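You operate a simulated robot arm through the tools that you are given. There is no shell and no other tool. Be economical: measure what you need, move in short steps, check, and stop when the job is done.

Carry out the task below with a simulated robot arm. There is one attempt and no reset: what you move stays moved.

Task
Dome the pink disc with two full pumps of glue.
Fine: leave it in the ring of the purple plate, back at LOAD, with the valve shut; spill none, the other discs stay dry.

Only the result counts: the job must be done as asked and must still hold three seconds after the hand-in. Knocking over, shifting, dropping, spilling or breaking anything else fails it.

Robot
A 6-joint arm with a two-finger parallel gripper on a trunk, on a base that drives. Base frame: it is fixed to the floor where the robot stands at the start and does not move with it; the origin is under the middle of the robot, x ahead of it, y to its left, z up. Units: mm, degrees, N and s.
With the tool pointing down near the work surface it reaches from about 260 to 680 mm from the robot's upright axis, wherever it stands. Its first joint turns from -166.0 to 166.0 degrees. Places, roughly: blue disc, pink disc, yellow disc [3000, -1500, 750]; green valve knob [3200, -1400, 900]; purple sliding plate [3100, -1400, 900]; ring of the purple sliding plate [3100, -1500, 800]. Payload 1.57 kg.
Tool frame: the origin (TCP) lies between the finger pads and is the grasp point; the fingertips stand 30 mm ahead of it; z points along the fingers, y is the line along which they close. The gripper opens to 110 mm. The fingers are 24 mm wide and 12 mm thick; the gripper's body (48 by 112 mm) begins 78 mm behind the TCP.
Orientation is that of the tool frame in the base frame, as a unit quaternion [w, x, y, z]. With the fingers straight down and closing along the base's y, the tool's x points along the base's -x, its y along +y and its z along -z.

Tools
- The arm moves only by the tool nudge_tool. Its arguments are lists of equal length, an entry for each row: "jaw": the gripper command, from -1 (fully open) to 1 (shut), values between in proportion; "travel": the shift along the base's x, y, z in mm, a list of three; "rotation": the turn, a rotation vector about the base's x, y, z in degrees, a list of three. In form: {"jaw": [jaw, ...], "travel": [[dx, dy, dz], ...], "rotation": [[ax, ay, az], ...]}. A call has 1 to 8 rows; each row is the pose to reach, as a shift and turn from the pose commanded when the call began. A row lasts 0.2 s, in which the tool goes at most 50 mm and 8.6 degrees; a call with a longer step from one row to the next is refused whole, and so is a gripper value outside its range. A pose out of reach is approached as far as the arm can. The call stops where the force on the tool passes 90 N (or 10 N more than at its start, if that is more) or the arm is blocked; 0.2 s more then pass. The fingers move at their own pace (about 108 mm/s each) and stop on an object; they squeeze with about 32 N. The grip force told is the motor's: it shows also when the fingers shut on nothing. Time passes only in rows, and 0.2 s behind the last, so rows that repeat a pose let the fingers close. It gives the time, the measured TCP pose, the force on the tool (base axes), the opening and the grip force at its end, in the units of the frame above (readings bear some noise), with the torque about the TCP (base axes, N m) and any sound that the robot's microphone picked up.
- Cameras (640 x 400 px; columns grow to the right, rows downward): "scene" is now at [61.6, 126.6, 1699.9]; the picture's right is [-0.18, -0.98, 0.00], its down [-0.61, 0.11, -0.79] and it looks along [0.77, -0.14, -0.62] (base axes); focal length 296 px, centre (320, 200). "wrist" rides on the gripper at [70, 16, -141] in the tool frame; the picture's right is [-0.23, 0.97, 0.00], its down [-0.86, -0.20, -0.48] and it looks along [-0.47, -0.11, 0.88] (tool axes); focal length 222 px, centre (320, 200). There is no depth. A picture from a camera that has moved, and an enlarged one, comes with that camera's place and axes in the base frame and with its lens. The place of the scene camera against the robot may be out by one fixed shift of up to 12 mm in any direction.
- capture(camera): a new picture of that camera. It takes no simulated time.
- lift_body(by): slides the trunk up (or, below 0, down) by that many mm; the arm and the scene camera ride with it, the base frame stays. It gives what a move gives, with no picture.
- roll_base(legs): drives the robot by 1 to 6 legs, each [ahead, left, turn to the left] in mm, mm and degrees, along the robot's own axes; the way and the turn of a leg run together, so that a leg with both is an arc; at most 1500 mm and 180 degrees a leg. The arm and the cameras ride along, it lands a little off, and it stops where it bumps. It gives what a move gives.
- pan_tilt(pan, tilt): turns the head with the scene camera to pan (to the left, within 120 degrees either way) and tilt (down, from -29 to 69), counted from straight ahead of the robot. It gives what a move gives.
- enlarge(camera, box): a new picture of the part [left, top, right, bottom] of that camera's present view, enlarged. It takes no simulated time.
- finish_job(): hands the job in; it is judged then, once.

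Go step by step. Nothing tells you exact positions but the pictures and the camera data: compare them with the known pose of the tool, close in by small moves and look again before you grip or let go. The budget is 135 turns and 96 pictures, counting those below and the enlarged ones. Unless the task says otherwise, let go and move clear before handing in, and close with one line.

The tools are called after "Call:" as name(argument=value, ...) on one line, values as JSON. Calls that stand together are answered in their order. nudge_tool: Moves the arm, as the interface text tells. Its arguments: {"type":"object","properties":{"jaw":{"type":"array","items":{"type":"number"}},"travel":{"type":"array","items":{"type":"array","items":{"type":"number"}}},"rotation":{"type":"array","items":{"type":"array","items":{"type":"number"}}}},"required":["jaw","travel","rotation"]} The other tools are called the same way: lift_body (by) slides the trunk up or down; roll_base (legs) drives the base; pan_tilt (pan, tilt) turns the head that bears the scene camera; capture (camera) takes a picture; enlarge (camera, box) takes an enlarged picture of a part of a camera's view; finish_job () hands the job in.

At the start:

```text
clock: 0.0
position: [469.7, -24.4, 1057.9]
tool_rot: [0.0, 0.0, 1.0, 0.0]
force: [-0.7, -0.5, 0.2]
wrist_torque: [-0.01, -0.01, 0.03]
opening: 110.1
gripper_force: 0.1
trunk travel left (down, up): [-275.0, 315.0]
robot x, y, heading: [2.0, 2.2, -0.1]
head pan, tilt: [-10.6, 38.2]
```

scene: 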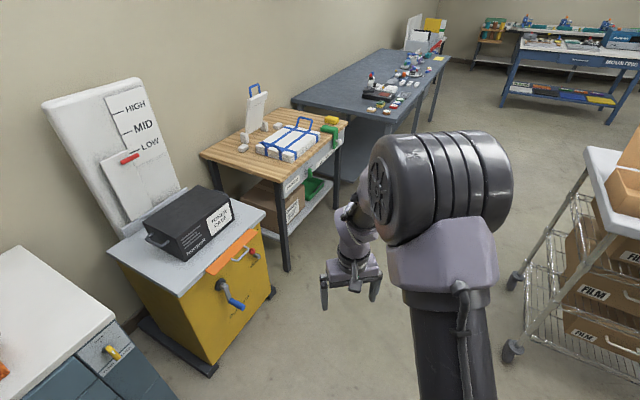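
wrist: 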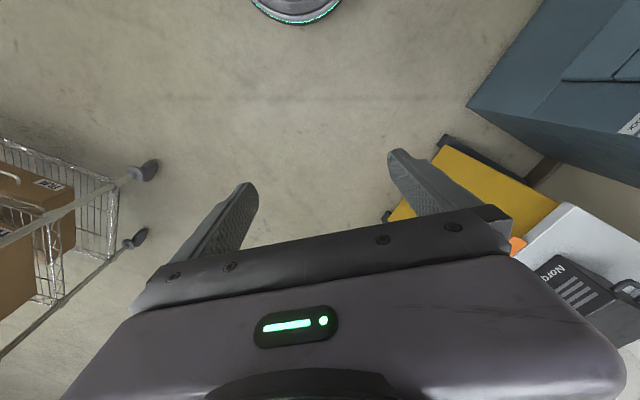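

The target bench lies at about (3000, -1500), off the picture's right. I turn the head there to see the way.

Call:
pan_tilt(pan=-27, tilt=22)

```text
clock: 0.8
position: [469.6, -24.7, 1058.7]
tool_rot: [0.0, 0.0, 1.0, 0.0]
force: [-0.6, -0.7, 1.1]
wrist_torque: [-0.02, 0.04, 0.01]
opening: 110.0
gripper_force: 0.1
trunk travel left (down, up): [-275.0, 315.0]
robot x, y, heading: [-0.0, -1.2, 0.4]
head pan, tilt: [-27.0, 22.0]
```

Call:
capture(camera="scene")

Call:
enlarge(camera="scene", box=[300, 80, 480, 200])

```text
93 pictures are left
camera scene: at [59.6, 100.4, 1725.4], right [-0.45, -0.89, 0.0], down [-0.33, 0.17, -0.93], along [0.83, -0.42, -0.38], focal length 296 px, centre (320, 200)
```

scene: 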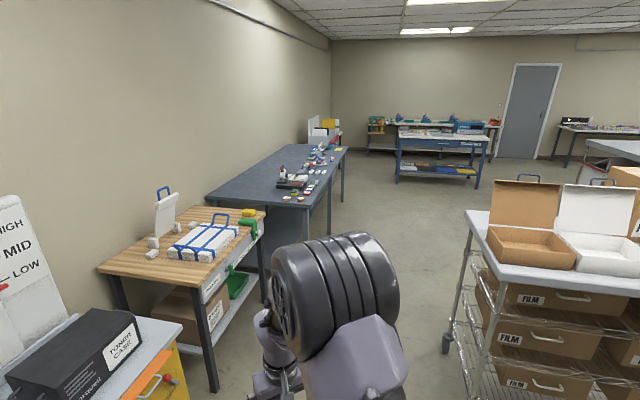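

```text
3.33 times, centred on (390, 140) of scene
camera zoom: at [59.6, 100.4, 1725.4], right [-0.45, -0.89, 0.0], down [-0.33, 0.17, -0.93], along [0.83, -0.42, -0.38], focal length 987 px, centre (87, 400)
```

zoom: 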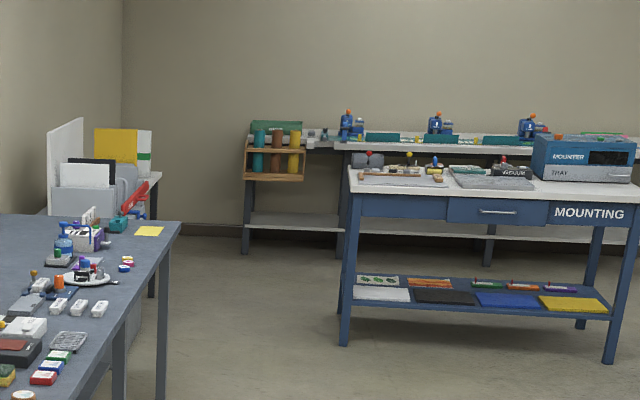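

The place named projects onto the far part of the dark-blue table. I look closer there.

Call:
enlarge(camera="scene", box=[285, 130, 357, 175])

Call:
enlarge(camera="scene", box=[265, 155, 337, 200])

```text
8.89 times, centred on (321, 152) of scene
camera zoom: at [59.6, 100.4, 1725.4], right [-0.45, -0.89, 0.0], down [-0.33, 0.17, -0.93], along [0.83, -0.42, -0.38], focal length 2633 px, centre (311, 622)
```

zoom: 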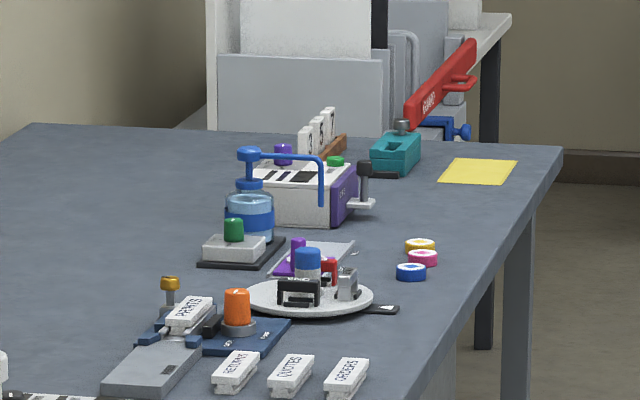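

```text
8.89 times, centred on (301, 178) of scene
camera zoom: at [59.6, 100.4, 1725.4], right [-0.45, -0.89, 0.0], down [-0.33, 0.17, -0.93], along [0.83, -0.42, -0.38], focal length 2633 px, centre (489, 400)
```

zoom: 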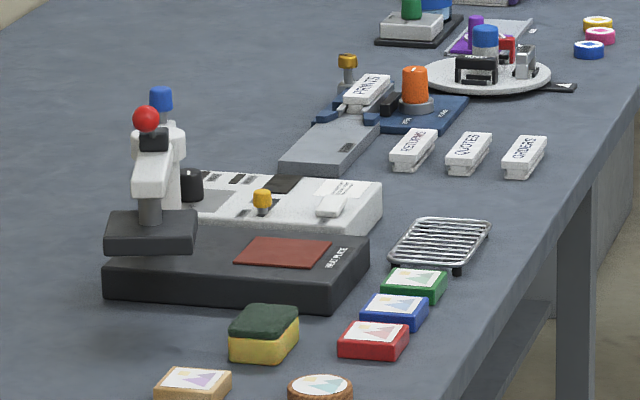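

The dispenser (green valve knob, purple sliding plate, blue spout) and the three discs are near the right edge of the dark-blue table, whose edge runs at about -40°. I turn that way and drive down the aisle, then look again.

Call:
roll_base(legs=[[0, 0, -40], [1400, 0, 0]])

Call:
pan_tilt(pan=15, tilt=25)

Call:
capture(camera="scene")

```text
clock: 9.6
position: [1412.3, -1212.7, 1057.3]
tool_rot: [0.0, 0.339, 0.941, -0.001]
force: [0.3, -0.5, -0.3]
wrist_torque: [-0.02, -0.03, 0.0]
opening: 109.9
gripper_force: 0.0
trunk travel left (down, up): [-275.0, 315.0]
robot x, y, heading: [1066.0, -893.4, -39.8]
head pan, tilt: [-27.0, 22.0]
```

```text
clock: 10.7
position: [1413.5, -1211.9, 1057.8]
tool_rot: [0.0, 0.339, 0.941, 0.0]
force: [-0.3, -0.2, 0.2]
wrist_torque: [0.02, -0.02, 0.01]
opening: 109.9
gripper_force: 0.1
trunk travel left (down, up): [-275.0, 315.0]
robot x, y, heading: [1069.5, -892.9, -39.8]
head pan, tilt: [15.0, 25.0]
```

```text
89 pictures are left
camera scene: at [1222.0, -808.8, 1720.6], right [-0.42, -0.91, 0.0], down [-0.38, 0.18, -0.91], along [0.82, -0.38, -0.42], focal length 296 px, centre (320, 200)
```

scene: 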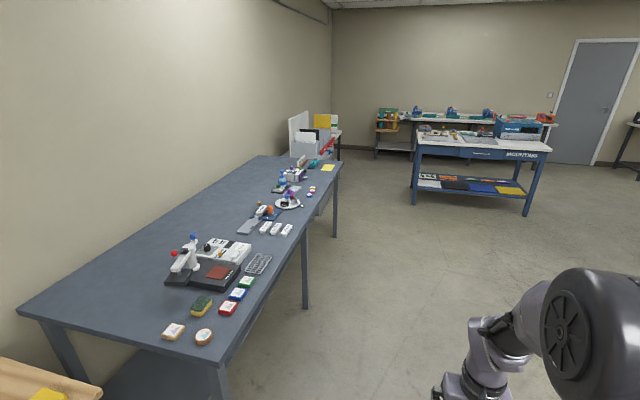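

Triangulating from two views, the discs are at about (3056, -1585, 870), roughly 100 mm inside the table edge. I drive on along the aisle and turn to face the table.

Call:
roll_base(legs=[[1300, 0, 0], [570, 0, 0], [0, 0, 90]])

Call:
pan_tilt(pan=0, tilt=45)

Call:
capture(camera="scene")

Call:
capture(camera="wrist")

```text
clock: 23.9
position: [2809.3, -1730.0, 1059.2]
tool_rot: [0.0, -0.433, 0.901, 0.0]
force: [0.0, -0.8, 0.1]
wrist_torque: [-0.01, -0.01, 0.01]
opening: 109.9
gripper_force: 0.1
trunk travel left (down, up): [-275.0, 315.0]
robot x, y, heading: [2497.4, -2080.3, 51.1]
head pan, tilt: [15.0, 25.0]
```

```text
clock: 24.7
position: [2810.8, -1729.0, 1059.0]
tool_rot: [0.0, -0.433, 0.901, 0.0]
force: [0.5, -0.1, -0.8]
wrist_torque: [-0.02, 0.0, -0.02]
opening: 109.9
gripper_force: 0.0
trunk travel left (down, up): [-275.0, 315.0]
robot x, y, heading: [2497.3, -2081.6, 51.3]
head pan, tilt: [0.0, 45.0]
```

```text
88 pictures are left
camera scene: at [2424.0, -1943.2, 1690.1], right [0.78, -0.63, 0.0], down [-0.44, -0.55, -0.71], along [0.44, 0.55, -0.71], focal length 296 px, centre (320, 200)
```

scene: 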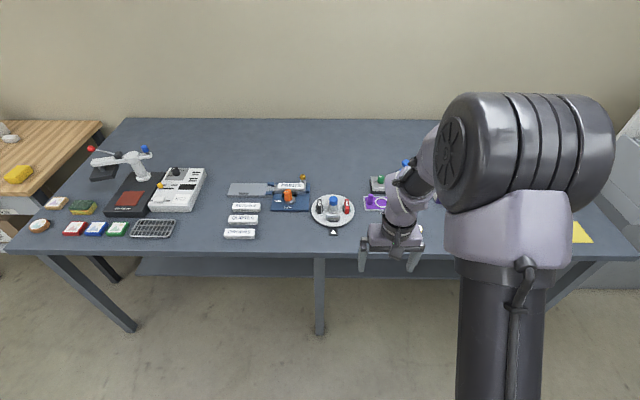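

```text
87 pictures are left
camera wrist: at [2755.0, -1773.3, 1200.0], right [-0.62, 0.79, 0.0], down [0.69, 0.54, 0.48], along [0.38, 0.3, -0.88], focal length 222 px, centre (320, 200)
```

wrist: 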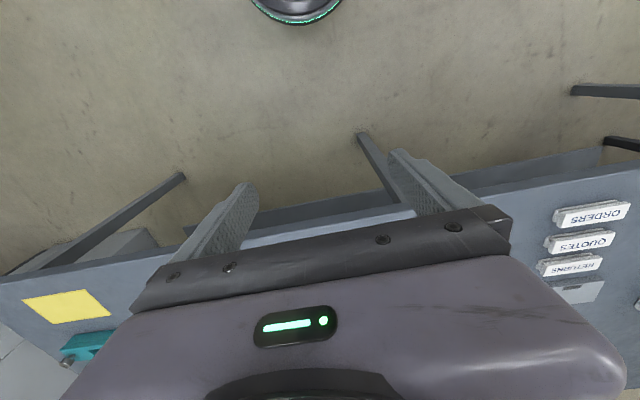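

The robot faces the table, and the arm hides the station at about pixel (400,190). I raise the trunk, shift right and move closer for a clear view.

Call:
lift_body(by=120)

Call:
roll_base(legs=[[0, -220, 0], [300, 0, 0]])

Call:
pan_tilt(pan=10, tilt=50)

Call:
capture(camera="scene")

Call:
capture(camera="wrist")

```text
clock: 26.2
position: [2810.0, -1730.1, 1178.7]
tool_rot: [0.0, -0.433, 0.901, 0.0]
force: [-0.2, -0.3, 0.1]
wrist_torque: [0.0, 0.03, -0.02]
opening: 110.0
gripper_force: 0.0
trunk travel left (down, up): [-395.0, 195.0]
robot x, y, heading: [2498.7, -2083.2, 51.3]
head pan, tilt: [0.0, 45.0]
```

```text
clock: 29.6
position: [3169.7, -1633.0, 1179.8]
tool_rot: [0.0, -0.433, 0.901, 0.001]
force: [0.4, 0.4, -0.4]
wrist_torque: [-0.04, 0.0, 0.02]
opening: 110.0
gripper_force: 0.0
trunk travel left (down, up): [-395.0, 195.0]
robot x, y, heading: [2856.1, -1980.5, 51.5]
head pan, tilt: [0.0, 45.0]
```

```text
clock: 30.3
position: [3168.8, -1632.5, 1178.3]
tool_rot: [0.0, -0.433, 0.901, 0.0]
force: [-0.8, -0.4, 0.1]
wrist_torque: [0.0, -0.02, -0.03]
opening: 109.8
gripper_force: 0.2
trunk travel left (down, up): [-395.0, 195.0]
robot x, y, heading: [2851.6, -1985.3, 51.5]
head pan, tilt: [10.0, 50.0]
```

```text
86 pictures are left
camera scene: at [2768.4, -1842.5, 1803.1], right [0.88, -0.48, 0.0], down [-0.37, -0.67, -0.64], along [0.31, 0.56, -0.77], focal length 296 px, centre (320, 200)
```

scene: 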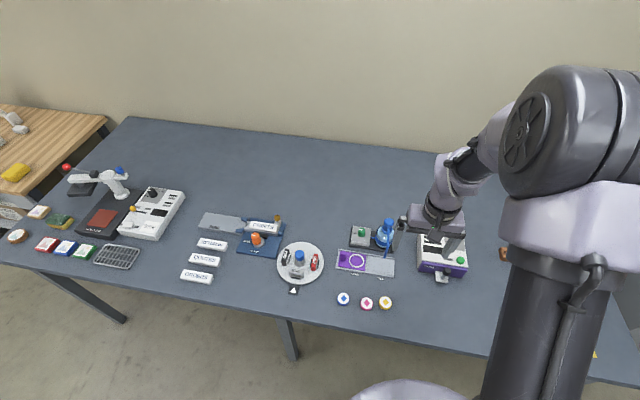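

```text
85 pictures are left
camera wrist: at [3113.1, -1676.3, 1320.1], right [-0.62, 0.79, 0.0], down [0.69, 0.54, 0.48], along [0.38, 0.3, -0.88], focal length 222 px, centre (320, 200)
```

wrist: 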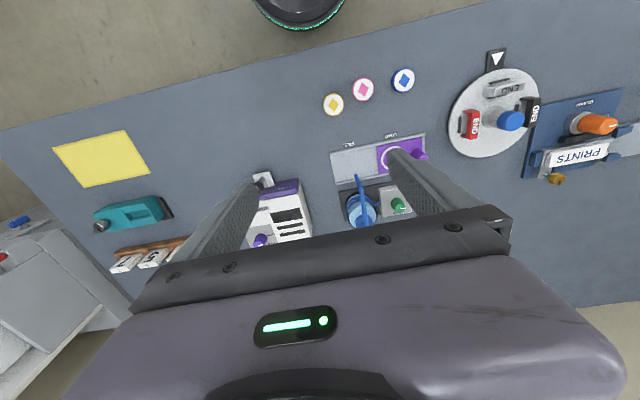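

Now the station is in clear view: discs at about (365,302), the purple plate with its ring at LOAD, the blue pump bottle and the green knob. I enlarge it.

Call:
enlarge(camera="scene", box=[325, 210, 421, 270])

Call:
enlarge(camera="scene", box=[317, 250, 413, 310])

Call:
enlarge(camera="wrist", box=[300, 110, 460, 210])

```text
6.67 times, centred on (373, 240) of scene
camera zoom: at [2768.4, -1842.5, 1803.1], right [0.88, -0.48, 0.0], down [-0.37, -0.67, -0.64], along [0.31, 0.56, -0.77], focal length 1974 px, centre (-33, -67)
```

zoom: 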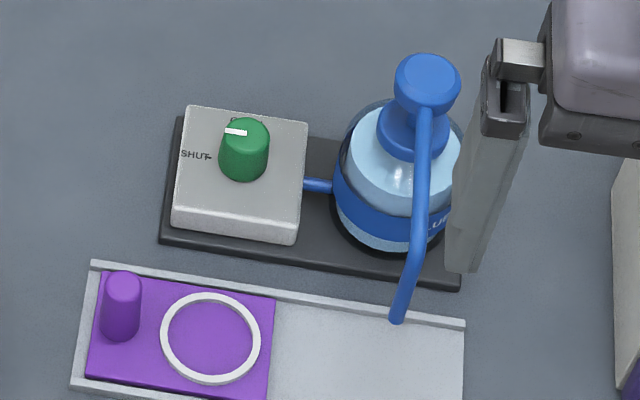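

```text
6.67 times, centred on (365, 280) of scene
camera zoom: at [2768.4, -1842.5, 1803.1], right [0.88, -0.48, 0.0], down [-0.37, -0.67, -0.64], along [0.31, 0.56, -0.77], focal length 1974 px, centre (20, -333)
```

zoom: 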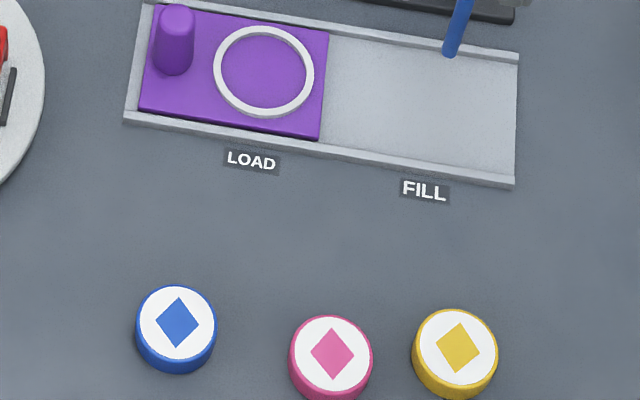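

```text
4.00 times, centred on (380, 160) of wrist
camera zoom: at [3113.1, -1676.3, 1320.1], right [-0.62, 0.79, 0.0], down [0.69, 0.54, 0.48], along [0.38, 0.3, -0.88], focal length 888 px, centre (80, 360)
```

zoom: 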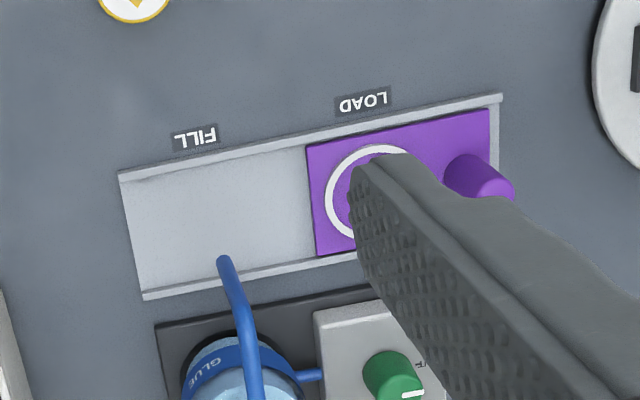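

Discs sit roughly at (3075,-1603), ring (3122,-1460), knob (3186,-1387) and pump head (3245,-1447). The knob is at the edge of reach, so I edge 80 mm nearer and 50 mm left, which still leaves room before the table.

Call:
roll_base(legs=[[80, 50, -1.5]])

Call:
capture(camera="wrist")

```text
clock: 31.4
position: [3189.2, -1548.1, 1178.8]
tool_rot: [0.0, -0.421, 0.907, -0.001]
force: [0.5, -0.2, 0.1]
wrist_torque: [-0.04, 0.01, 0.03]
opening: 110.0
gripper_force: 0.1
trunk travel left (down, up): [-395.0, 195.0]
robot x, y, heading: [2864.7, -1892.5, 49.6]
head pan, tilt: [10.0, 50.0]
```

```text
81 pictures are left
camera wrist: at [3132.9, -1589.8, 1319.9], right [-0.6, 0.8, 0.0], down [0.7, 0.52, 0.48], along [0.38, 0.29, -0.88], focal length 222 px, centre (320, 200)
```

wrist: 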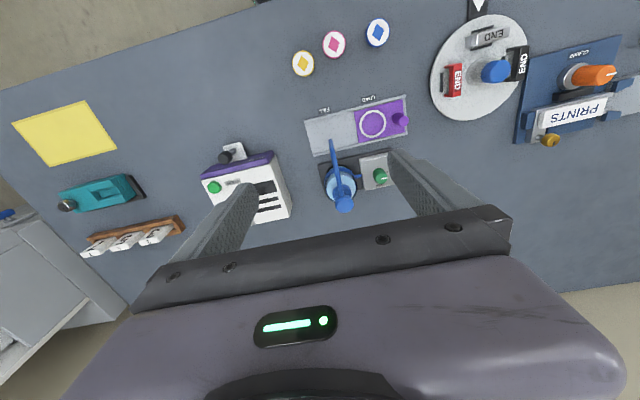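

The view confirms pink at about (3079,-1599). I swing the tool above it, turning -90° so the fingers close across the row and miss the neighbouring discs.

Call:
nudge_tool(jaw=[-1, -1, -1, -1, -1, -1, -1, -1], travel=[[-14, -6, 0], [-28, -13, 0], [-42, -19, 0], [-55, -26, 0], [-69, -32, 0], [-82, -39, 0], [-96, -45, 0], [-109, -52, 0]], rotation=[[0, 0, -8.5], [0, 0, -17], [0, 0, -25.5], [0, 0, -34], [0, 0, -42.5], [0, 0, -51], [0, 0, -59.5], [0, 0, -68]])

Call:
nudge_tool(jaw=[-1, -1, -1, -1], travel=[[0, 0, -30], [0, 0, -60], [0, 0, -90], [0, 0, -90]], rotation=[[0, 0, -8], [0, 0, -15], [0, 0, -22], [0, 0, -22]])

Call:
capture(camera="wrist")

Call:
capture(camera="scene")

```text
clock: 33.2
position: [3080.2, -1601.0, 1179.0]
tool_rot: [0.0, 0.159, 0.987, 0.0]
force: [0.4, 1.5, -1.1]
wrist_torque: [0.03, -0.01, 0.0]
opening: 110.1
gripper_force: 0.1
trunk travel left (down, up): [-395.0, 195.0]
robot x, y, heading: [2867.7, -1891.2, 49.8]
head pan, tilt: [10.0, 50.0]
```

```text
clock: 34.2
position: [3080.5, -1601.4, 1089.2]
tool_rot: [0.0, 0.344, 0.939, 0.0]
force: [0.0, 0.4, 0.4]
wrist_torque: [-0.01, 0.03, 0.0]
opening: 110.2
gripper_force: 0.1
trunk travel left (down, up): [-395.0, 195.0]
robot x, y, heading: [2866.5, -1891.4, 50.1]
head pan, tilt: [10.0, 50.0]
```

```text
80 pictures are left
camera wrist: at [3038.5, -1542.6, 1230.5], right [0.8, 0.6, 0.0], down [0.52, -0.71, 0.48], along [0.29, -0.38, -0.88], focal length 222 px, centre (320, 200)
```

wrist: 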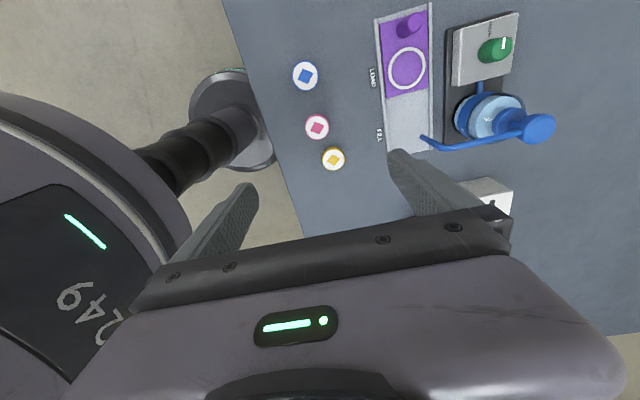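

```text
79 pictures are left
camera scene: at [2783.3, -1748.4, 1803.2], right [0.86, -0.5, 0.0], down [-0.39, -0.66, -0.64], along [0.32, 0.56, -0.77], focal length 296 px, centre (320, 200)
```

scene: 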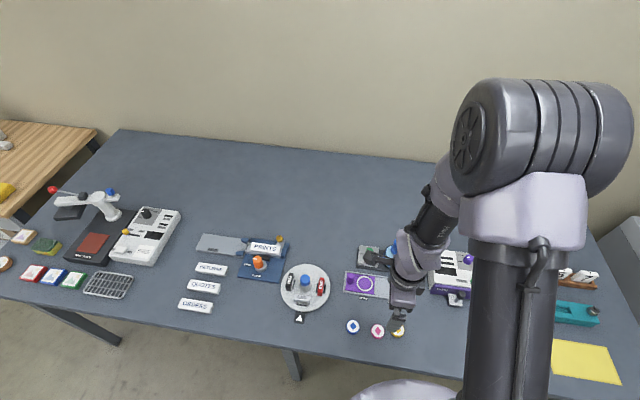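

Pink's fresh estimate is (3075,-1601), top around z 860. I lower to z 960 and look again.

Call:
nudge_tool(jaw=[-1, -1, -1, -1, -1], travel=[[-2, 0, -35], [-4, 0, -70], [-6, 0, -100], [-6, 0, -130], [-6, 0, -130]], rotation=[[0, 0, 0], [0, 0, 0], [0, 0, 0], [0, 0, 0], [0, 0, 0]])

Call:
capture(camera="wrist")

Call:
enlarge(camera="scene", box=[317, 280, 445, 360])

```text
clock: 35.4
position: [3073.9, -1600.5, 957.8]
tool_rot: [0.0, 0.344, 0.939, 0.0]
force: [0.5, 0.0, -0.6]
wrist_torque: [-0.03, 0.0, -0.01]
opening: 109.8
gripper_force: 0.0
trunk travel left (down, up): [-395.0, 195.0]
robot x, y, heading: [2867.6, -1888.9, 49.7]
head pan, tilt: [10.0, 50.0]
```

```text
78 pictures are left
camera wrist: at [3032.4, -1542.3, 1099.6], right [0.8, 0.6, 0.0], down [0.52, -0.7, 0.48], along [0.29, -0.38, -0.88], focal length 222 px, centre (320, 200)
```

wrist: 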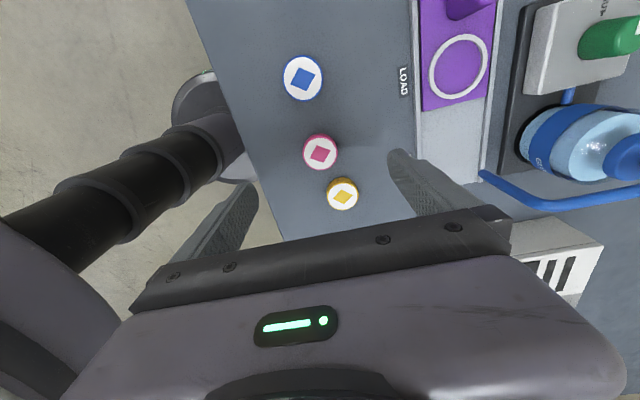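

```text
5.00 times, centred on (381, 320) of scene
camera zoom: at [2783.5, -1748.0, 1803.2], right [0.86, -0.5, 0.0], down [-0.39, -0.66, -0.64], along [0.32, 0.56, -0.77], focal length 1481 px, centre (15, -400)
```

zoom: 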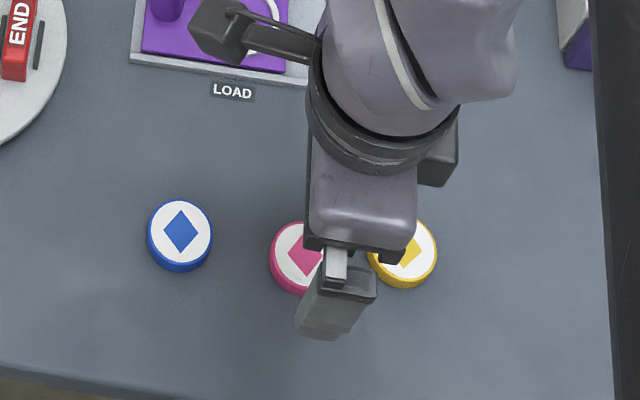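

The offset to pink is only about 2 mm. I go down to z 895 and check.

Call:
nudge_tool(jaw=[-1, -0.5, -0.3, -0.3], travel=[[2, 0, -20], [2, 0, -45], [2, 0, -63], [2, 0, -63]], rotation=[[0, 0, 0], [0, 0, 0], [0, 0, 0], [0, 0, 0]])

Call:
capture(camera="wrist")

Call:
enlarge(camera="scene", box=[333, 290, 429, 350])

```text
clock: 36.4
position: [3076.8, -1601.3, 895.0]
tool_rot: [0.0, 0.343, 0.939, 0.0]
force: [-0.3, 0.3, -0.7]
wrist_torque: [-0.03, 0.01, -0.01]
opening: 71.4
gripper_force: 0.1
trunk travel left (down, up): [-395.0, 195.0]
robot x, y, heading: [2868.3, -1892.8, 49.5]
head pan, tilt: [10.0, 50.0]
```

```text
76 pictures are left
camera wrist: at [3034.8, -1542.8, 1037.1], right [0.8, 0.6, 0.0], down [0.52, -0.7, 0.48], along [0.29, -0.38, -0.88], focal length 222 px, centre (320, 200)
```

wrist: 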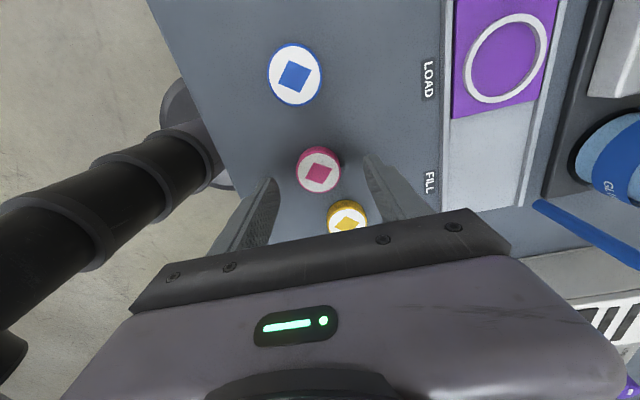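

```text
6.67 times, centred on (381, 320) of scene
camera zoom: at [2783.6, -1747.7, 1803.1], right [0.86, -0.5, 0.0], down [-0.39, -0.66, -0.64], along [0.32, 0.56, -0.77], focal length 1974 px, centre (-87, -600)
```

zoom: 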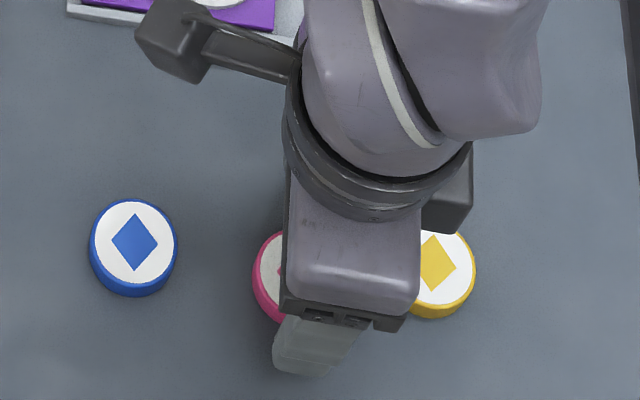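

Fingers straddle pink. Its top seems near z 850, so I lower another 18 mm and compare.

Call:
nudge_tool(jaw=[-0.3, -0.3, -0.3], travel=[[-1, 1, -8], [-1, 1, -18], [-1, 1, -18]], rotation=[[0, 0, 0], [0, 0, 0], [0, 0, 0]])

Call:
enlarge(camera="wrist", box=[220, 120, 420, 245])

```text
clock: 37.2
position: [3075.9, -1601.5, 877.5]
tool_rot: [0.0, 0.344, 0.939, -0.001]
force: [-0.7, 0.0, -0.7]
wrist_torque: [0.01, 0.02, -0.02]
opening: 71.2
gripper_force: 0.1
trunk travel left (down, up): [-395.0, 195.0]
robot x, y, heading: [2865.7, -1889.9, 49.7]
head pan, tilt: [10.0, 50.0]
```

```text
3.20 times, centred on (320, 182) of wrist
camera zoom: at [3033.3, -1541.7, 1018.9], right [0.8, 0.6, 0.0], down [0.52, -0.7, 0.48], along [0.29, -0.38, -0.88], focal length 711 px, centre (320, 256)
```

zoom: 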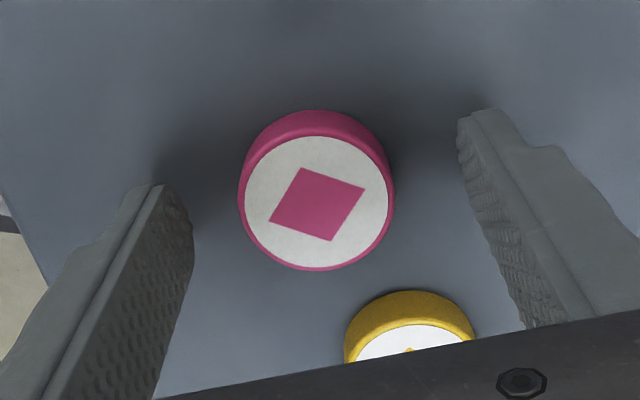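

The disc top lies about 11 mm above the fingertips, which is a good depth. I close the fingers.

Call:
nudge_tool(jaw=[0.2, 0.6, 1, 1, 1], travel=[[0, 0, 0], [0, 0, 0], [0, 0, 0], [0, 0, 0], [0, 0, 0]], rotation=[[0, 0, 0], [0, 0, 0], [0, 0, 0], [0, 0, 0], [0, 0, 0]])

Call:
enlarge(camera="wrist", box=[220, 120, 420, 245])

```text
clock: 38.4
position: [3073.6, -1600.4, 877.4]
tool_rot: [0.0, 0.344, 0.939, 0.0]
force: [0.2, 0.2, 0.1]
wrist_torque: [0.01, 0.0, 0.01]
opening: 37.0
gripper_force: 31.6
trunk travel left (down, up): [-395.0, 195.0]
robot x, y, heading: [2865.5, -1892.7, 49.5]
head pan, tilt: [10.0, 50.0]
```

```text
3.20 times, centred on (320, 182) of wrist
camera zoom: at [3033.4, -1541.6, 1019.0], right [0.8, 0.6, 0.0], down [0.52, -0.7, 0.48], along [0.29, -0.38, -0.88], focal length 711 px, centre (320, 256)
```

zoom: 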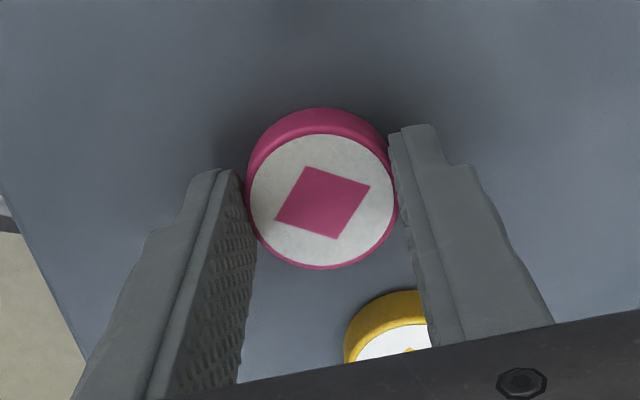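

Pink is held (opening 37). I lift it and carry it above the ring near (3130,-1458).

Call:
nudge_tool(jaw=[1, 1, 1, 1, 1, 1, 1, 1], travel=[[0, 0, 15], [0, 0, 40], [0, 0, 70], [12, 32, 80], [26, 67, 80], [40, 103, 80], [55, 143, 80], [55, 143, 80]], rotation=[[0, 0, 0], [0, 0, 0], [0, 0, 0], [0, 0, 0], [0, 0, 0], [0, 0, 0], [0, 0, 0], [0, 0, 0]])

Call:
capture(camera="wrist")

Call:
enlarge(camera="scene", box=[317, 230, 445, 310])

```text
clock: 40.2
position: [3131.2, -1457.4, 956.4]
tool_rot: [0.0, 0.344, 0.939, 0.001]
force: [0.3, -0.7, -0.5]
wrist_torque: [0.02, 0.05, 0.04]
opening: 0.0
gripper_force: 21.2
trunk travel left (down, up): [-395.0, 195.0]
robot x, y, heading: [2866.0, -1889.7, 49.8]
head pan, tilt: [10.0, 50.0]
```

```text
72 pictures are left
camera wrist: at [3088.5, -1398.8, 1099.1], right [0.8, 0.6, 0.0], down [0.52, -0.7, 0.48], along [0.29, -0.38, -0.88], focal length 222 px, centre (320, 200)
```

wrist: 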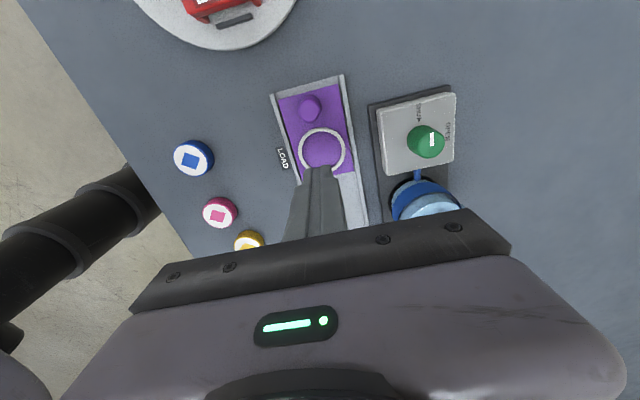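

```text
5.00 times, centred on (381, 270) of scene
camera zoom: at [2783.6, -1748.3, 1803.2], right [0.86, -0.5, 0.0], down [-0.39, -0.66, -0.64], along [0.32, 0.56, -0.77], focal length 1481 px, centre (15, -150)
```

zoom: 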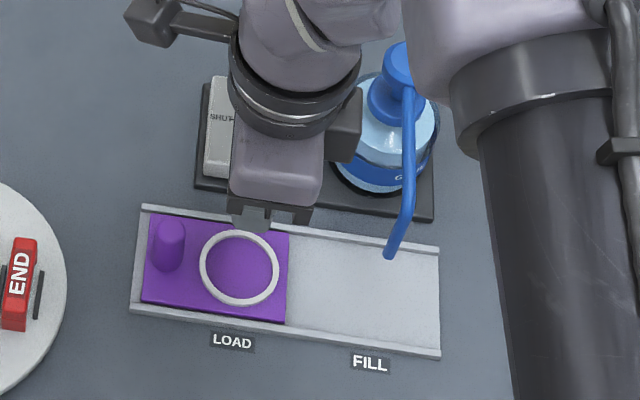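

The fingers slipped off: pink is still in place, and triangulating with the new view puts its top at z 851, so I had gripped only the top few mm. I go back over it and will go lower.

Call:
nudge_tool(jaw=[-0.3, -0.3, -0.3, -0.3, -0.3, -0.3, -0.3], travel=[[-13, -36, 0], [-27, -72, 0], [-40, -108, 0], [-54, -144.5, 0], [-54, -144.5, -30], [-54, -144.5, -60], [-54, -144.5, -60]], rotation=[[0, 0, 0], [0, 0, 0], [0, 0, 0], [0, 0, 0], [0, 0, 0], [0, 0, 0], [0, 0, 0]])

Call:
capture(camera="wrist")

```text
clock: 41.8
position: [3075.6, -1600.5, 897.7]
tool_rot: [0.0, 0.344, 0.939, 0.0]
force: [-0.3, 0.8, -0.6]
wrist_torque: [0.0, -0.01, -0.04]
opening: 71.5
gripper_force: 0.0
trunk travel left (down, up): [-395.0, 195.0]
robot x, y, heading: [2867.3, -1890.5, 50.0]
head pan, tilt: [10.0, 50.0]
```

```text
70 pictures are left
camera wrist: at [3034.6, -1541.8, 1039.2], right [0.8, 0.6, 0.0], down [0.52, -0.7, 0.48], along [0.29, -0.38, -0.88], focal length 222 px, centre (320, 200)
```

wrist: 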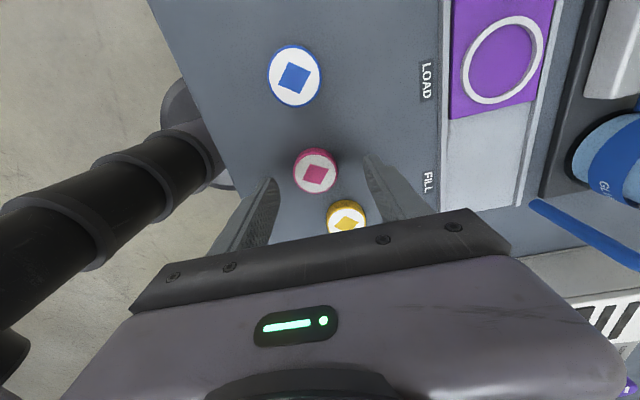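

Alignment along the row is good; I correct about 4 mm across it, and lower to z 871 with tips about 10 mm below the disc top.

Call:
nudge_tool(jaw=[-0.3, -0.3, -0.3, -0.3], travel=[[-3, -3.5, -8], [-3, -3.5, -18], [-3, -3.5, -27], [-3, -3.5, -27]], rotation=[[0, 0, 0], [0, 0, 0], [0, 0, 0], [0, 0, 0]])

Call:
enlarge(camera="wrist", box=[220, 120, 420, 245])

```text
clock: 42.8
position: [3073.3, -1604.6, 870.1]
tool_rot: [0.0, 0.343, 0.939, 0.0]
force: [0.4, -0.2, -0.4]
wrist_torque: [0.01, -0.06, 0.0]
opening: 71.4
gripper_force: 0.0
trunk travel left (down, up): [-395.0, 195.0]
robot x, y, heading: [2864.8, -1892.1, 49.9]
head pan, tilt: [10.0, 50.0]
```

```text
3.20 times, centred on (320, 182) of wrist
camera zoom: at [3031.2, -1545.9, 1011.9], right [0.8, 0.6, 0.0], down [0.52, -0.7, 0.48], along [0.29, -0.38, -0.88], focal length 711 px, centre (320, 256)
```

zoom: 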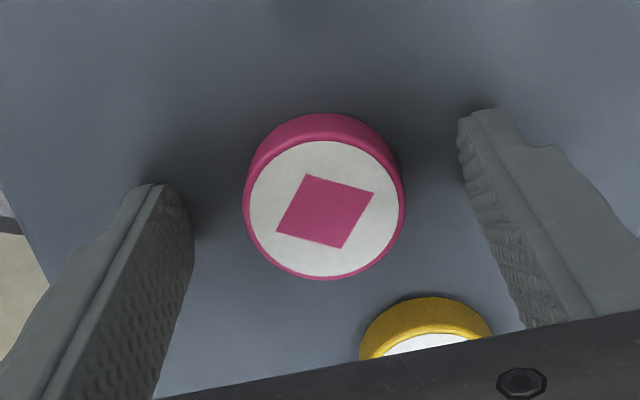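

Well centred now. I lower 2 mm more, nudge 1.5 mm along the row, and close.

Call:
nudge_tool(jaw=[-0.3, 0.2, 0.6, 1, 1, 1], travel=[[1.2, -1, -2], [1.2, -1, -2], [1.2, -1, -2], [1.2, -1, -2], [1.2, -1, -2], [1.2, -1, -2]], rotation=[[0, 0, 0], [0, 0, 0], [0, 0, 0], [0, 0, 0], [0, 0, 0], [0, 0, 0]])

Call:
nudge_tool(jaw=[1, 1, 1, 1, 1], travel=[[0, 0, 5], [0, 0, 10], [0, 0, 20], [0, 0, 30], [0, 0, 30]], rotation=[[0, 0, 0], [0, 0, 0], [0, 0, 0], [0, 0, 0], [0, 0, 0]])

Call:
enlarge(camera="wrist", box=[220, 120, 420, 245])

```text
clock: 44.2
position: [3072.1, -1606.1, 869.1]
tool_rot: [0.001, 0.343, 0.939, 0.002]
force: [-8.7, 2.9, 58.4]
wrist_torque: [-0.9, 1.2, -0.07]
opening: 37.6
gripper_force: 32.2
trunk travel left (down, up): [-395.0, 195.0]
robot x, y, heading: [2866.9, -1892.0, 49.9]
head pan, tilt: [10.0, 50.0]
```

```text
clock: 45.4
position: [3074.1, -1605.2, 898.8]
tool_rot: [0.0, 0.344, 0.939, 0.0]
force: [0.3, -0.2, 0.6]
wrist_torque: [0.0, -0.01, -0.01]
opening: 37.6
gripper_force: 31.8
trunk travel left (down, up): [-395.0, 195.0]
robot x, y, heading: [2868.7, -1888.1, 49.7]
head pan, tilt: [10.0, 50.0]
```

```text
3.20 times, centred on (320, 182) of wrist
camera zoom: at [3032.4, -1546.6, 1040.1], right [0.8, 0.6, 0.0], down [0.52, -0.7, 0.48], along [0.29, -0.38, -0.88], focal length 711 px, centre (320, 256)
```

zoom: 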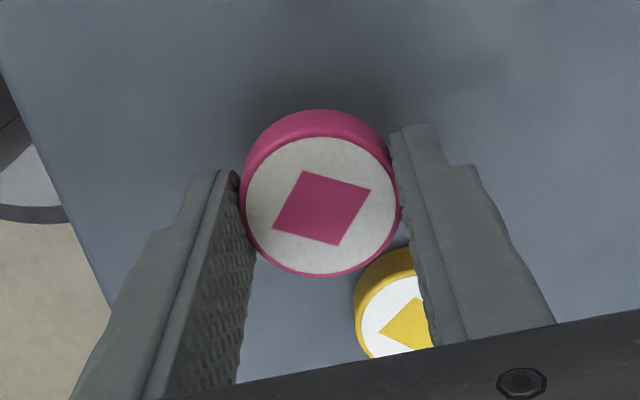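

Pink is held, and the table contact shows the table top at z≈839. The tips are level with the disc's underside, so I set it down and regrip about 5 mm higher so the fingers clear the ring.

Call:
nudge_tool(jaw=[1, 1, 1, 0.3, 0.1, 0.1], travel=[[0, 0, -12], [0, 0, -22], [0, 0, -28.5], [0, 0, -28.5], [0, 0, -28.5], [0, 0, -24]], rotation=[[0, 0, 0], [0, 0, 0], [0, 0, 0], [0, 0, 0], [0, 0, 0], [0, 0, 0]])

Call:
enlarge(camera="wrist", box=[220, 120, 420, 245])

```text
clock: 46.8
position: [3074.0, -1605.6, 874.1]
tool_rot: [0.0, 0.344, 0.939, 0.0]
force: [0.0, 0.5, 0.4]
wrist_torque: [-0.01, 0.0, 0.03]
opening: 49.5
gripper_force: 0.1
trunk travel left (down, up): [-395.0, 195.0]
robot x, y, heading: [2866.9, -1891.0, 49.8]
head pan, tilt: [10.0, 50.0]
```

```text
3.20 times, centred on (320, 182) of wrist
camera zoom: at [3032.5, -1547.1, 1016.5], right [0.8, 0.6, 0.0], down [0.52, -0.7, 0.48], along [0.29, -0.38, -0.88], focal length 711 px, centre (320, 256)
```

zoom: 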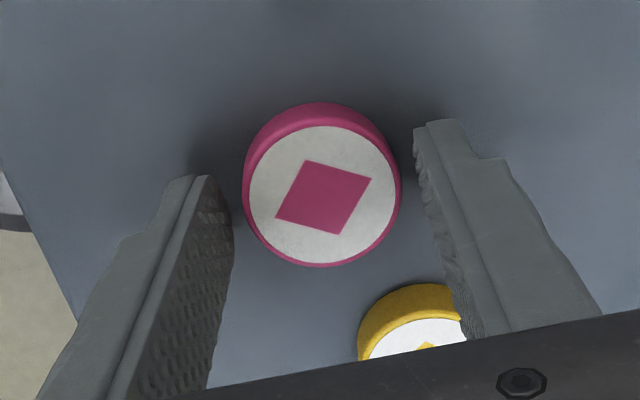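

Centred; I regrip and lift.

Call:
nudge_tool(jaw=[0.6, 1, 1, 1, 1, 1, 1], travel=[[0, 0, 0], [0, 0, 0], [0, 0, 0], [0, 0, 5], [0, 0, 15], [0, 0, 30], [0, 0, 30]], rotation=[[0, 0, 0], [0, 0, 0], [0, 0, 0], [0, 0, 0], [0, 0, 0], [0, 0, 0], [0, 0, 0]])

Call:
enlarge(camera="wrist", box=[220, 120, 420, 245])

```text
clock: 48.4
position: [3075.1, -1606.4, 905.1]
tool_rot: [0.0, 0.344, 0.939, 0.0]
force: [-0.2, 0.4, -0.5]
wrist_torque: [0.0, -0.02, 0.01]
opening: 37.7
gripper_force: 32.1
trunk travel left (down, up): [-395.0, 195.0]
robot x, y, heading: [2865.7, -1891.0, 49.8]
head pan, tilt: [10.0, 50.0]
```

```text
3.20 times, centred on (320, 182) of wrist
camera zoom: at [3032.4, -1547.0, 1046.2], right [0.8, 0.6, 0.0], down [0.52, -0.7, 0.48], along [0.29, -0.38, -0.88], focal length 711 px, centre (320, 256)
```

zoom: 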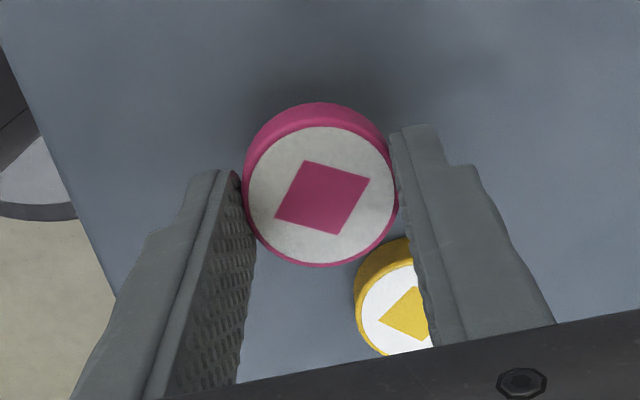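

Firm grip (37.7). I carry it over the ring.

Call:
nudge_tool(jaw=[1, 1, 1, 1, 1, 1, 1, 1], travel=[[0, 0, 15], [0, 0, 30], [14, 37, 30], [28, 75, 30], [42, 113, 30], [56, 151, 30], [56, 151, 15], [56, 151, 15]], rotation=[[0, 0, 0], [0, 0, 0], [0, 0, 0], [0, 0, 0], [0, 0, 0], [0, 0, 0], [0, 0, 0], [0, 0, 0]])

Call:
enlarge(camera="wrist", box=[220, 80, 420, 205])

Call:
enlarge(camera="scene", box=[333, 255, 429, 315])

```text
clock: 50.2
position: [3130.5, -1454.5, 919.6]
tool_rot: [-0.001, 0.344, 0.939, 0.0]
force: [-0.5, 0.3, 0.4]
wrist_torque: [-0.01, -0.01, -0.02]
opening: 37.8
gripper_force: 32.3
trunk travel left (down, up): [-395.0, 195.0]
robot x, y, heading: [2867.3, -1892.4, 49.7]
head pan, tilt: [10.0, 50.0]
```

```text
3.20 times, centred on (320, 142) of wrist
camera zoom: at [3088.8, -1395.9, 1061.7], right [0.8, 0.6, 0.0], down [0.52, -0.7, 0.48], along [0.29, -0.38, -0.88], focal length 711 px, centre (320, 384)
```

zoom: 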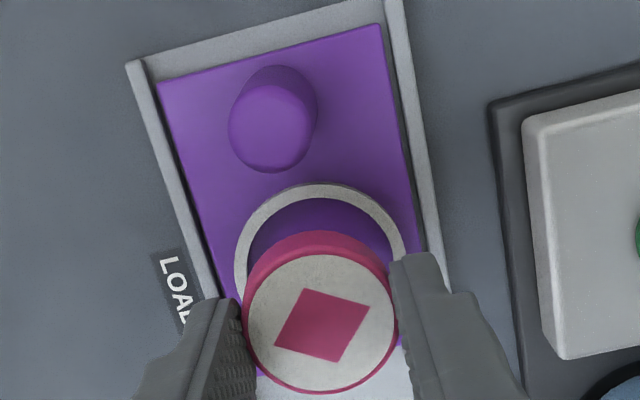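

```text
6.67 times, centred on (381, 285) of scene
camera zoom: at [2783.7, -1747.5, 1803.1], right [0.86, -0.5, 0.0], down [-0.39, -0.66, -0.64], along [0.32, 0.56, -0.77], focal length 1974 px, centre (-87, -367)
```

zoom: 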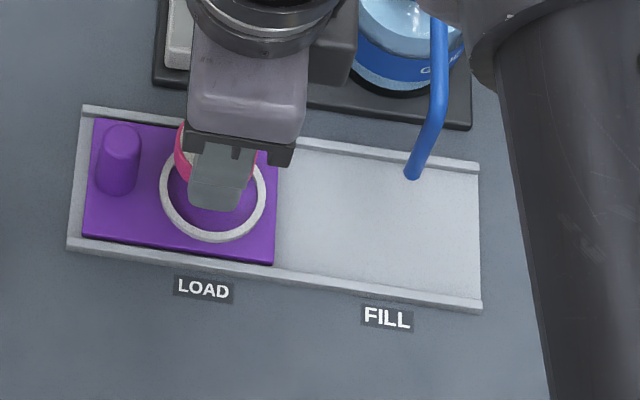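

The disc is over the ring within about 1 mm (ring inner diameter roughly 44). I lower it to just above ring contact of the fingertips.

Call:
nudge_tool(jaw=[1, 1, 1, 1, 1], travel=[[0, 0, -12], [0, 0, -22], [0, 0, -30], [0, 0, -34], [0, 0, -34]], rotation=[[0, 0, 0], [0, 0, 0], [0, 0, 0], [0, 0, 0], [0, 0, 0]])

Call:
enlarge(camera="wrist", box=[220, 100, 420, 225])

Call:
enlarge(camera="scene", box=[341, 265, 389, 295])

```text
clock: 51.4
position: [3131.5, -1454.3, 885.5]
tool_rot: [-0.001, 0.343, 0.939, 0.0]
force: [-0.1, -0.2, 0.3]
wrist_torque: [-0.02, -0.01, 0.02]
opening: 37.3
gripper_force: 32.2
trunk travel left (down, up): [-395.0, 195.0]
robot x, y, heading: [2870.7, -1891.2, 49.6]
head pan, tilt: [10.0, 50.0]
```

```text
3.20 times, centred on (320, 162) of wrist
camera zoom: at [3088.6, -1396.0, 1027.0], right [0.8, 0.6, 0.0], down [0.52, -0.7, 0.48], along [0.29, -0.38, -0.88], focal length 711 px, centre (320, 320)
```

zoom: 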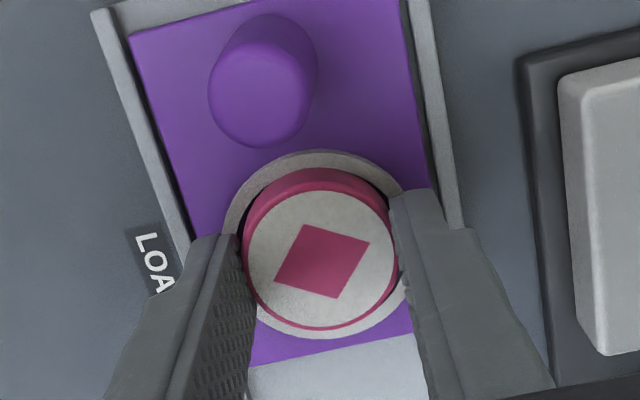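

```text
13.33 times, centred on (365, 280) of scene
camera zoom: at [2783.8, -1747.6, 1803.1], right [0.86, -0.5, 0.0], down [-0.39, -0.66, -0.64], along [0.32, 0.56, -0.77], focal length 3949 px, centre (-280, -867)
```

zoom: 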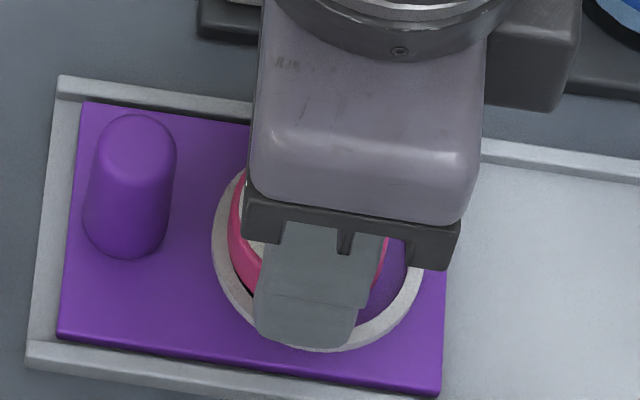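

Nearly seated and centred within 1–2 mm. I shift 1 mm, lower 2 mm, and release gently.

Call:
nudge_tool(jaw=[1, 1, 0.3, 0.15, 0.1, 0.1], travel=[[-0.7, -0.8, -1], [-0.7, -0.8, -2], [-0.7, -0.8, -2], [-0.7, -0.8, -2], [-0.7, -0.8, -2], [-0.7, -0.8, -2]], rotation=[[0, 0, 0], [0, 0, 0], [0, 0, 0], [0, 0, 0], [0, 0, 0], [0, 0, 0]])

Call:
enlarge(camera="wrist", box=[220, 100, 420, 225])

```text
clock: 52.8
position: [3129.6, -1456.6, 883.6]
tool_rot: [-0.001, 0.343, 0.939, -0.001]
force: [-0.4, -0.1, -0.4]
wrist_torque: [-0.01, 0.0, -0.03]
opening: 49.5
gripper_force: 0.1
trunk travel left (down, up): [-395.0, 195.0]
robot x, y, heading: [2868.4, -1890.3, 49.6]
head pan, tilt: [10.0, 50.0]
```

```text
3.20 times, centred on (320, 162) of wrist
camera zoom: at [3088.0, -1397.1, 1025.1], right [0.8, 0.6, 0.0], down [0.52, -0.7, 0.48], along [0.29, -0.38, -0.88], focal length 711 px, centre (320, 320)
```

zoom: 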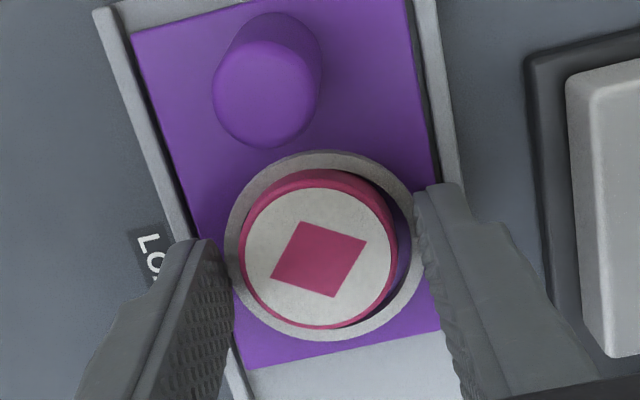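

Pink sits inside the ring. I rise and back off to the left (−e) to view the whole dispenser from the wrist.

Call:
nudge_tool(jaw=[0.1, 0.1, 0.1, 0.1, 0.1, 0.1, 0.1], travel=[[0, 0, 8], [0, 0, 40], [0, 0, 80], [-25, 21, 110], [-50, 42, 130], [-75, 63, 130], [-75, 63, 130]], rotation=[[0, 0, 0], [0, 0, 0], [0, 0, 0], [0, 0, 0], [0, 0, 0], [0, 0, 0], [0, 0, 0]])

Call:
capture(camera="wrist")

Call:
enlarge(camera="scene", box=[333, 245, 429, 305])

```text
clock: 54.4
position: [3054.8, -1392.3, 1012.5]
tool_rot: [0.0, 0.344, 0.939, 0.0]
force: [-0.3, -0.2, -0.1]
wrist_torque: [0.01, -0.01, 0.0]
opening: 49.5
gripper_force: 0.0
trunk travel left (down, up): [-395.0, 195.0]
robot x, y, heading: [2869.7, -1892.8, 49.8]
head pan, tilt: [10.0, 50.0]
```

```text
60 pictures are left
camera wrist: at [3012.9, -1333.8, 1154.5], right [0.8, 0.6, 0.0], down [0.52, -0.7, 0.48], along [0.29, -0.38, -0.88], focal length 222 px, centre (320, 200)
```

wrist: 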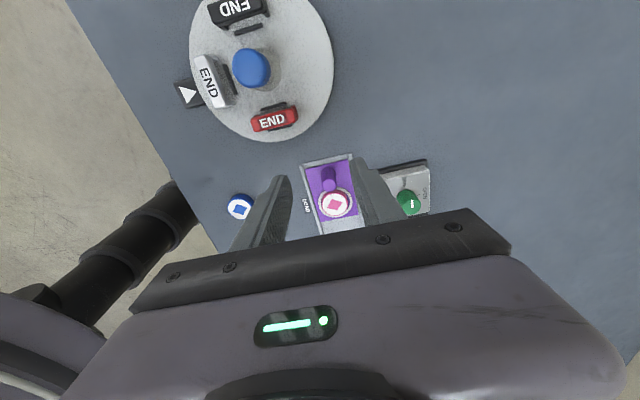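

```text
6.67 times, centred on (381, 275) of scene
camera zoom: at [2784.6, -1748.4, 1803.2], right [0.86, -0.5, 0.0], down [-0.39, -0.66, -0.64], along [0.32, 0.56, -0.77], focal length 1974 px, centre (-87, -300)
```

zoom: 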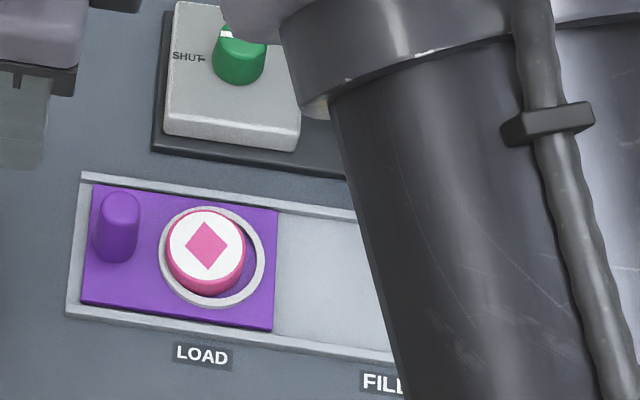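

Pink lies flat in the ring. The gripper hides part of this view, so I enlarge it here to locate the peg and knob.

Call:
enlarge(camera="wrist", box=[290, 130, 450, 230])

```text
4.00 times, centred on (370, 180) of wrist
camera zoom: at [3012.9, -1333.8, 1154.5], right [0.8, 0.6, 0.0], down [0.52, -0.7, 0.48], along [0.29, -0.38, -0.88], focal length 888 px, centre (120, 280)
```

zoom: 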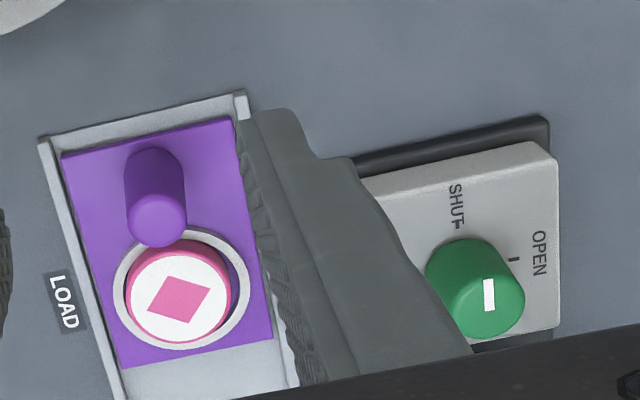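

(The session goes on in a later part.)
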